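You operate a simulated robot arm through the tools that you are given. There is no shell and no other tool. Be economical: measure what you need, move in short steps, check, and stop when the job is done.

Carry out the task below with a simulated robot arm. There is one attempt and no reset: what you move stays moved.

## Task
Close the jars door.

Only the result counts: the job must be done as asked and must still hold three seconds after the hand-in. Knocking over, shifting, dropping, spilling or breaking anything else fails it.

## Robot
A 6-joint arm with a two-finger parallel gripper, fixed in place. Base frame: the origin is at the foot of the arm, x ahead of it, y to its left, z up. Lengths are in m, angles in rad, forces in N, time in s.
With the tool pointing down near the work surface it reaches from about 0.1 to 0.64 m from the base axis. Its first joint turns from -1.152 to 1.152 rad. Payload 2.45 kg.
The tool frame sits at the grasp point between the pads (the TCP): z along the fingers, y along the line on which they close. The tips reach 0.024 m beyond it. Largest opening 0.068 m; finger width 0.017, thickness 0.01; the body of the gripper, 0.04 by 0.07 m, starts 0.041 m behind the TCP.
Orientation is that of the tool frame in the base frame, as [roll, pitch, yaw] about the fixed x, y, z axes, in that order (R = Rz(yaw) Ry(pitch) Rx(roll)). With the fingers straight down and closing along the base's y, the tool's x points along the base's -x, its y along +y and its z along -z.

## Interface
- The arm moves only by the tool step_arm. Its argument "steps" is a list of rows, each a list of 7 numbers: the shift along the base's x, y, z in units of 30 mm (1.0 is 30 mm), then the turn, a rotation vector about the base's x, y, z in units of 6 degrees (1.0 is 6 degrees), then the finger opening in cm, from 0 to 6.8. In form: [[x, y, z, ax, ay, az, claw], ...]. A call has 1 to 12 rows; each row shifts and turns the commanded pose from where the row before left it. A call with a number of a shift or a turn outside -1 to 1 is refused whole. Rows are played at 5 a second. More than 0.05 m and 0.15 rad between two rows, or a gripper value outside its range, and nothing of the call is played. A pose out of reach is approached as far as the arm can. The call stops where the force on the tool passes 40 N (or 10 N more than at its start, if that is more) or the arm is blocked; 0.2 s more then pass. Each finger travels about 0.108 m/s and halts on what it meets, pressing with about 43 N; the grip force reading is that of the motor and also rises with nothing between the fingers. The clock runs only during rows and for 0.2 s after the last one: add rows that do not move to give the fingers time. It gives the time, the measured TCP pose, the force on the tool (base axes), the opening and the grip force at its end, in the units of the frame above (readings bear some noise).
- Cameras (640 x 400 px; columns grow to the right, rows downward): "scene" is fixed at [0.1289, 0.4071, 1.4515]; the picture's right is [-0.95, -0.31, 0.00], its down [-0.26, 0.80, -0.54] and it looks along [0.17, -0.51, -0.84] (base axes); focal length 324 px, centre (320, 200). "wrist" rides on the gripper at [0.084, 0.011, -0.075] in the tool frame; the picture's right is [-0.13, 0.99, 0.00], its down [-0.60, -0.08, -0.79] and it looks along [-0.79, -0.10, 0.61] (tool axes); focal length 251 px, centre (320, 200). There is no depth. A picture from a camera that has moved, and an enlarged one, comes with that camera's place and axes in the base frame and with its lens. The place of the scene camera against the robot may be out by one fixed shift of up to 0.025 m in any direction.
- get_image(camera): a new picture of that camera. The clock stands still meanwhile.
- enlarge(camera, box): a new picture of the part [left, top, right, bottom] of that camera's present view, enlarged. The clock stands still meanwhile.
- close_job(): hands the job in; it is judged then, once.

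Work in short steps. Places have to be worked out from the pictures, the camera data and where the tool is seen: move nearer, look again, correct. Check each grasp and each placing, and mend what went wrong. You have 90 turns and 36 pictures in all, those below and enlarged ones among them. Open the gripper and draw the arm clear of the work before you hand the job in, unless the task says otherwise; then end with one line.

The tools are called after "Emit:" as a command line: name --pt "numbers of a row" for each row, then --argument value for the rest, lists and objects as JSON in quotes. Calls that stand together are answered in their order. step_arm: Moves the arm, as the interface text tells. Its arguments: {"type":"object","properties":{"steps":{"type":"array","items":{"type":"array","items":{"type":"number"}}}},"required":["steps"]} The other tools are called the same way: get_image (camera) takes a picture; enlarge (camera, box) takes an enlarged picture of a part of a camera's view; close_job () hands the job in.

At the start:

```text
t: 0.0
ee_pos: [0.3753, -0.1004, 0.7528]
tool_rot: [3.141, 0.0, -3.141]
force: [0.1, -0.3, -0.2]
finger_gap: 0.0681
finger_force: 0.1
```

scene: 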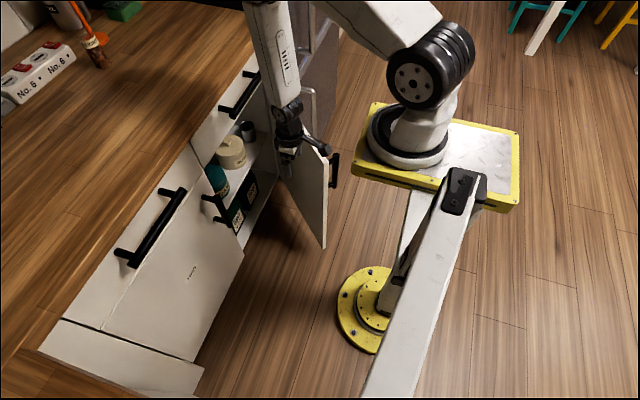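
wrist: 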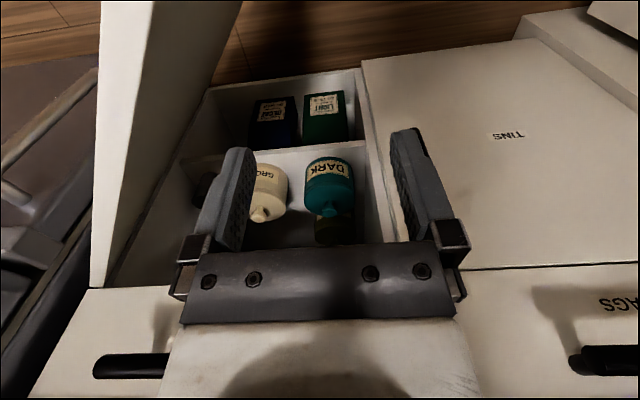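

The open door seems to stand on the -y side of the jar compartment, hinged there and sticking out toward the robot. I'll enlarge to measure it.

Emit:
enlarge --camera "scene" --box '[180, 50, 360, 260]'

```text
1.90 times, centred on (270, 155) of scene
camera zoom: at [0.1289, 0.4071, 1.4515], right [-0.95, -0.31, 0.0], down [-0.26, 0.8, -0.54], along [0.17, -0.51, -0.84], focal length 618 px, centre (415, 286)
```

zoom: 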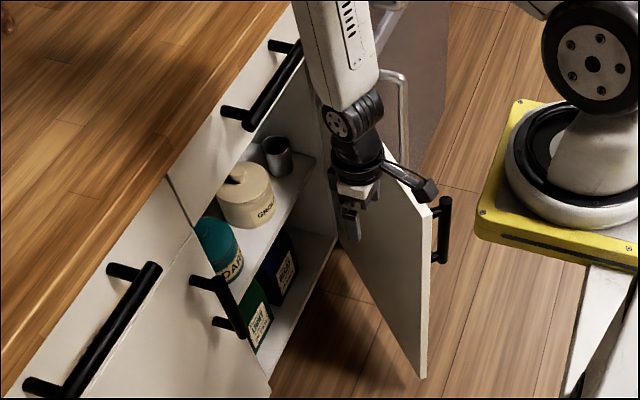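

I judge the front plane to be at x≈0.64 and the hinge at about (0.64, -0.50). The door's top is at z≈0.69, its free edge near (0.30, -0.19), and it stands about 45° open. I'll close the fingers, rise, and cross over the free edge to the outer side (-x, -y).

Emit:
step_arm --pt "0 0 1 0 0 0 0" --pt "0 0 1 0 0 0 0" --pt "-1 0 0 0 0 0 0" --pt "-1 0 0 0 0 0 0" --pt "-1 -1 0 0 0 0 0" --pt "-1 -1 0 0 0 0 0" --pt "0 -1 0 0 0 0 0" --pt "0 -1 0 0 0 0 0" --pt "0 -1 0 0 0 0 0" --pt "0 -1 0 0 0 0 0" --pt "0 -1 0 0 0 0 0" --pt "0 0 0 0 0 0 0"

Emit:
get_image --camera "scene"

Emit:
get_image --camera "wrist"

```text
t: 2.6
ee_pos: [0.2605, -0.3058, 0.8141]
tool_rot: [-3.139, -0.002, -3.141]
force: [1.1, 0.2, -0.4]
finger_gap: 0.0
finger_force: 23.4
out of reach, approached as far as the arm can: row 11
```

```text
32 pictures are left
```

scene: 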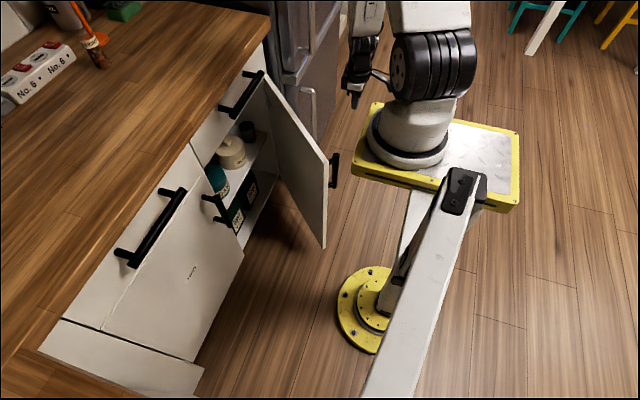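

```text
31 pictures are left
camera wrist: at [0.1786, -0.2954, 0.8888], right [0.13, 0.99, 0.0], down [0.61, -0.08, 0.79], along [0.78, -0.1, -0.61], focal length 251 px, centre (320, 200)
```

wrist: 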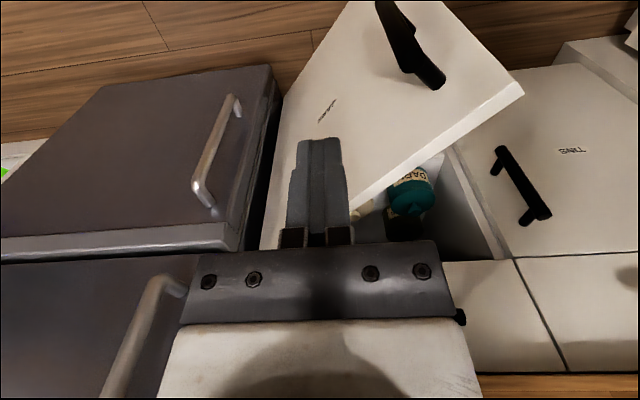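

The door and gripper are where I judged: I'm on the outer side, about 0.14 m off the panel. Next I lower the closed fingers below the door's top edge.

Emit:
step_arm --pt "0 0 -1 0 0 0 0" --pt "0 0 -1 0 0 0 0" --pt "0 0 -1 0 0 0 0" --pt "0 0 -1 0 0 0 0" --pt "0 0 -1 0 0 0 0" --pt "0 0 -0.7 0 0 0 0" --pt "0 0 0 0 0 0 0"

Emit:
get_image --camera "scene"

Emit:
get_image --camera "wrist"

```text
t: 4.2
ee_pos: [0.2619, -0.3071, 0.6401]
tool_rot: [3.141, 0.0, -3.141]
force: [0.0, -0.1, 1.3]
finger_gap: 0.0
finger_force: 23.5
```

```text
30 pictures are left
```

scene: 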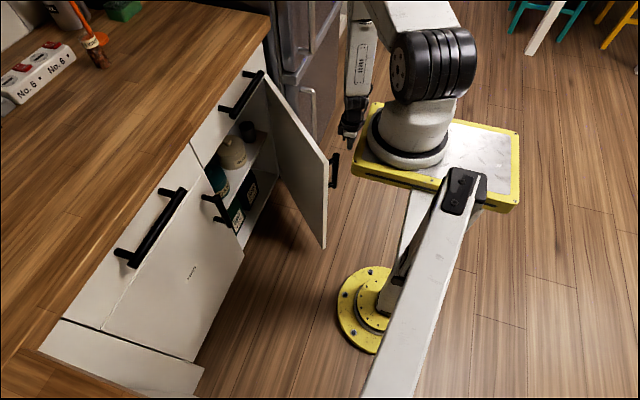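

```text
29 pictures are left
camera wrist: at [0.1795, -0.2963, 0.7149], right [0.13, 0.99, 0.0], down [0.6, -0.08, 0.79], along [0.79, -0.1, -0.61], focal length 251 px, centre (320, 200)
```

wrist: 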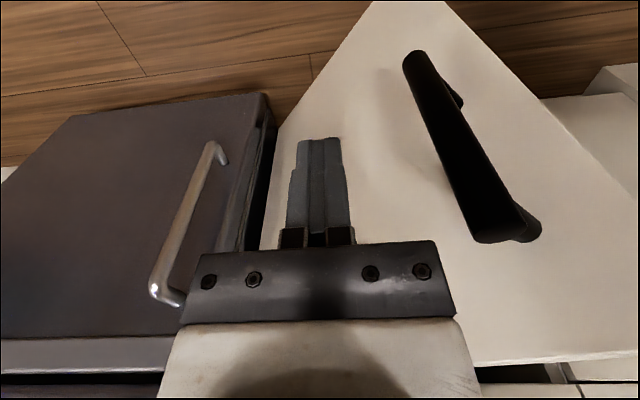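

The fingers are beside the handle, on its hinge side, with free space ahead. I'll advance toward the panel while tilting the tool forward so the gripper body stays away from the drawer handle above.

Emit:
step_arm --pt "0.8 0.2 0 0 -1 0 0" --pt "0.8 0.2 0 0 -1 0 0" --pt "0.8 0.2 0 0 -1 0 0" --pt "0.6 0.3 0 0 -1 0 0" --pt "0.5 0.2 0 0 -1 0 0" --pt "0 0 0 0 0 0 0"

Emit:
get_image --camera "wrist"

```text
t: 5.6
ee_pos: [0.3517, -0.2814, 0.643]
tool_rot: [-3.121, 0.456, -3.139]
force: [-0.6, -0.1, 0.5]
finger_gap: 0.0
finger_force: 23.7
out of reach, approached as far as the arm can: row 1
```

```text
28 pictures are left
camera wrist: at [0.2441, -0.2681, 0.6718], right [0.12, 0.99, 0.04], down [0.19, -0.06, 0.98], along [0.97, -0.11, -0.2], focal length 251 px, centre (320, 200)
```

wrist: 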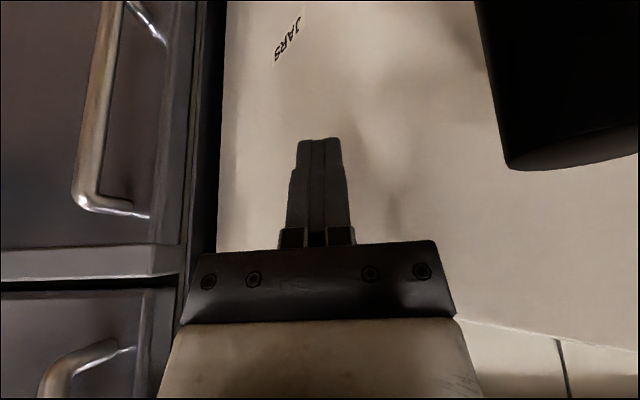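

The label reads JARS, so this is the right door. I'll push on toward the panel in small steps.

Emit:
step_arm --pt "0.6 0.35 0 0 0 0 0" --pt "0.6 0.35 0 0 0 0 0" --pt "0.6 0.35 0 0 -0.5 0 0" --pt "0.6 0.35 0 0 -0.5 0 0" --pt "0.6 0.3 0 0 -0.5 0 0" --pt "0 0 0 0 0 0 0"

Emit:
get_image --camera "scene"

Emit:
get_image --camera "wrist"

```text
t: 7.0
ee_pos: [0.4418, -0.2298, 0.6411]
tool_rot: [-3.12, 0.611, 3.141]
force: [-0.2, 0.1, -0.8]
finger_gap: 0.0
finger_force: 23.5
```

```text
27 pictures are left
```

scene: 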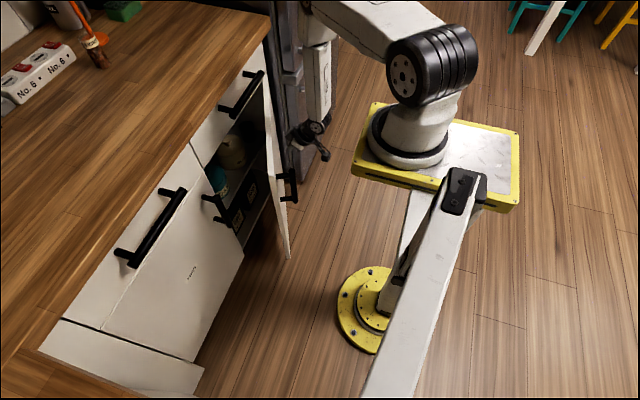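

```text
26 pictures are left
camera wrist: at [0.3308, -0.217, 0.6534], right [0.12, 0.99, 0.06], down [0.04, -0.06, 1.0], along [0.99, -0.11, -0.05], focal length 251 px, centre (320, 200)
```

wrist: 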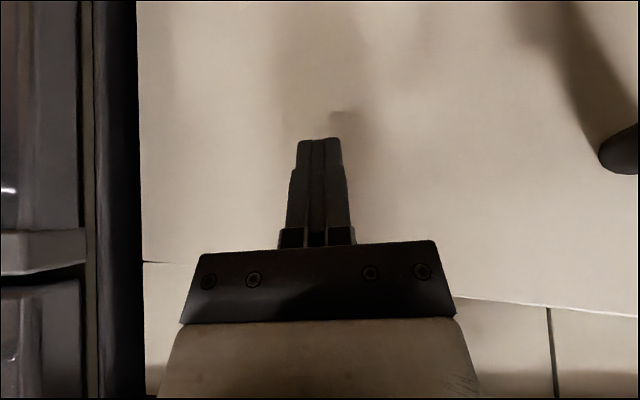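

The door is swinging shut with little resistance. I'll keep pushing, mostly along +x.

Emit:
step_arm --pt "0.6 0.3 0 0 -0.5 0 0" --pt "0.6 0.3 0 0 -0.5 0 0" --pt "0.6 0.2 0 0 -0.5 0 0" --pt "0.6 0.2 0 0 0 0 0" --pt "0.6 0.1 0 0 0 0 0" --pt "0 0 0 0 0 0 0"

Emit:
get_image --camera "scene"

Emit:
get_image --camera "wrist"

```text
t: 8.4
ee_pos: [0.5307, -0.1957, 0.642]
tool_rot: [-3.121, 0.767, 3.14]
force: [-0.5, 1.1, 1.2]
finger_gap: 0.0001
finger_force: 23.0
```

```text
25 pictures are left
```

scene: 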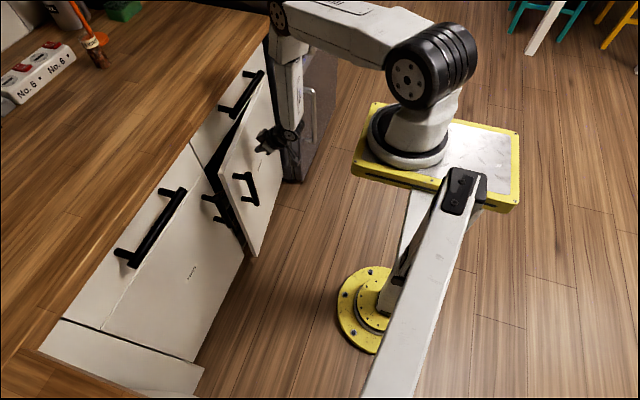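

```text
24 pictures are left
camera wrist: at [0.4201, -0.1835, 0.6367], right [0.11, 0.99, 0.07], down [-0.12, -0.06, 0.99], along [0.99, -0.12, 0.11], focal length 251 px, centre (320, 200)
```

wrist: 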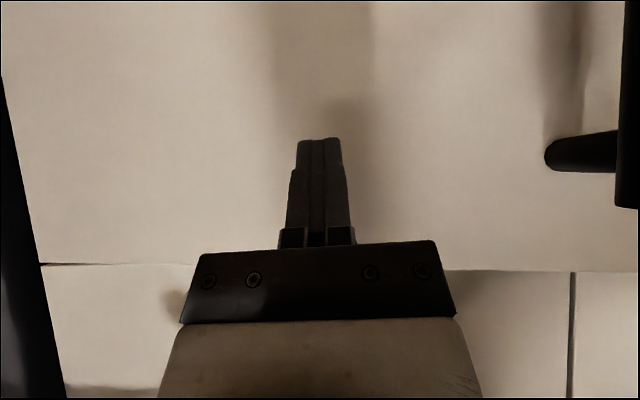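

The door is about 15° from closed and the fingers are clear of the handle. I'll continue along +x in smaller steps and watch the force.

Emit:
step_arm --pt "0.5 0.1 0 0 0 0 0" --pt "0.5 0.05 0 0 0 0 0" --pt "0.5 0 0 0 0 0 0" --pt "0.4 0 0 0 0 0 0" --pt "0 0 0 0 0 0 0"

Emit:
get_image --camera "scene"

Emit:
get_image --camera "wrist"

```text
t: 9.6
ee_pos: [0.5889, -0.1931, 0.6413]
tool_rot: [-3.122, 0.768, -3.14]
force: [0.3, 0.1, -0.4]
finger_gap: 0.0002
finger_force: 23.4
```

```text
23 pictures are left
```

scene: 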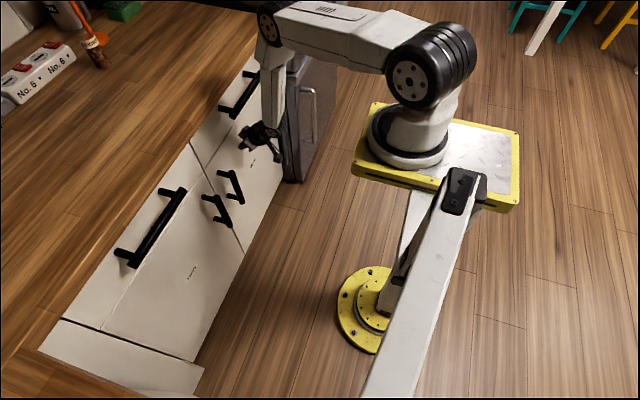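

```text
22 pictures are left
camera wrist: at [0.4776, -0.1802, 0.636], right [0.11, 0.99, 0.07], down [-0.12, -0.06, 0.99], along [0.99, -0.11, 0.11], focal length 251 px, centre (320, 200)
```

wrist: 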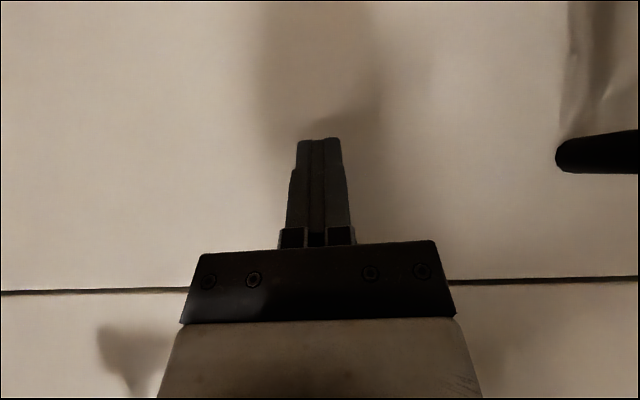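

The door looks closed or nearly so, but there is no resistance yet. I'll press on gently until I feel the stop.

Emit:
step_arm --pt "0.2 0 0 0 0 0 0" --pt "0.2 0 0 0 0 0 0" --pt "0.2 0 0 0 0 0 0" --pt "0 0 0 0 0 0 0"

Emit:
enlarge --camera "scene" --box '[160, 60, 320, 260]'

```text
t: 10.3
ee_pos: [0.5966, -0.1917, 0.6368]
tool_rot: [-3.128, 0.749, 3.131]
force: [-4.4, 0.1, 1.0]
finger_gap: 0.0
finger_force: 23.7
stopped in row 3: the force on the tool passed its limit (the readings are from after the stop); the commanded pose is now the measured one
```

```text
2.00 times, centred on (240, 160) of scene
camera zoom: at [0.1288, 0.4071, 1.4515], right [-0.95, -0.31, 0.0], down [-0.26, 0.8, -0.54], along [0.17, -0.51, -0.84], focal length 649 px, centre (480, 280)
```

zoom: 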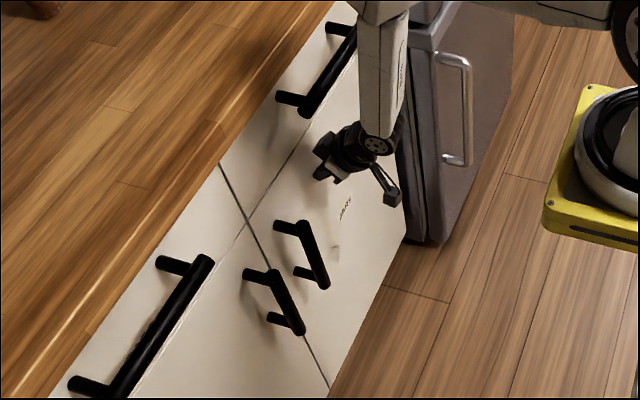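

The door hit its stop and sits flush. I'll back straight off along -x and open the fingers once clear.

Emit:
step_arm --pt "-0.5 0 0 0 0 0 0" --pt "-0.8 0 0 0 0 0 0" --pt "-1 0 0 0 0 0 0" --pt "-1 0 0 0 0 0 0" --pt "-1 0 0 0 0 0 3" --pt "-1 0 0 0 0 0 6" --pt "0 0 0 0 0 0 6" --pt "0 0 0 0 0 0 6" --pt "0 0 0 0 0 0 6"

Emit:
enlarge --camera "scene" --box '[160, 60, 320, 260]'

Emit:
get_image --camera "wrist"

```text
t: 12.3
ee_pos: [0.4383, -0.1915, 0.6392]
tool_rot: [-3.127, 0.753, 3.133]
force: [0.3, 0.6, -0.6]
finger_gap: 0.06
finger_force: 0.1
```

```text
2.00 times, centred on (240, 160) of scene
camera zoom: at [0.1289, 0.4071, 1.4515], right [-0.95, -0.31, 0.0], down [-0.26, 0.8, -0.54], along [0.17, -0.51, -0.84], focal length 649 px, centre (480, 280)
```

zoom: 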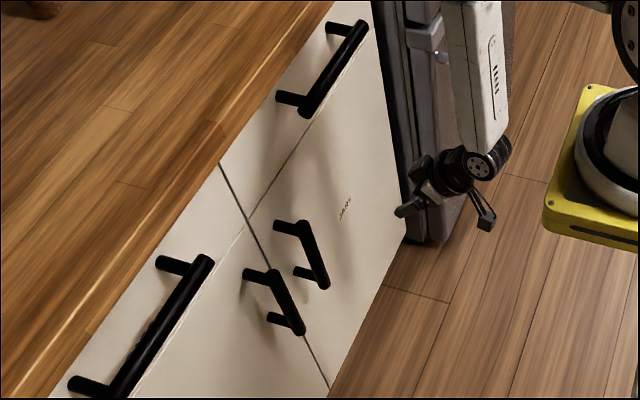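

```text
19 pictures are left
camera wrist: at [0.3263, -0.1788, 0.635], right [0.11, 0.99, 0.08], down [-0.1, -0.07, 0.99], along [0.99, -0.12, 0.09], focal length 251 px, centre (320, 200)
```

wrist: 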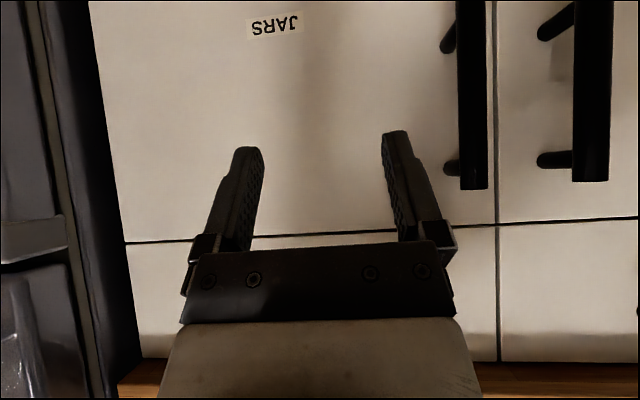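

The door has stayed closed and flush, the gripper is open, and the arm is well clear, so I'm handing in.

Emit:
close_job

```text
The job is handed in.
```

The jars door is closed and sat flush after the arm backed off; I saw nothing else moved, and the gripper is open and clear.
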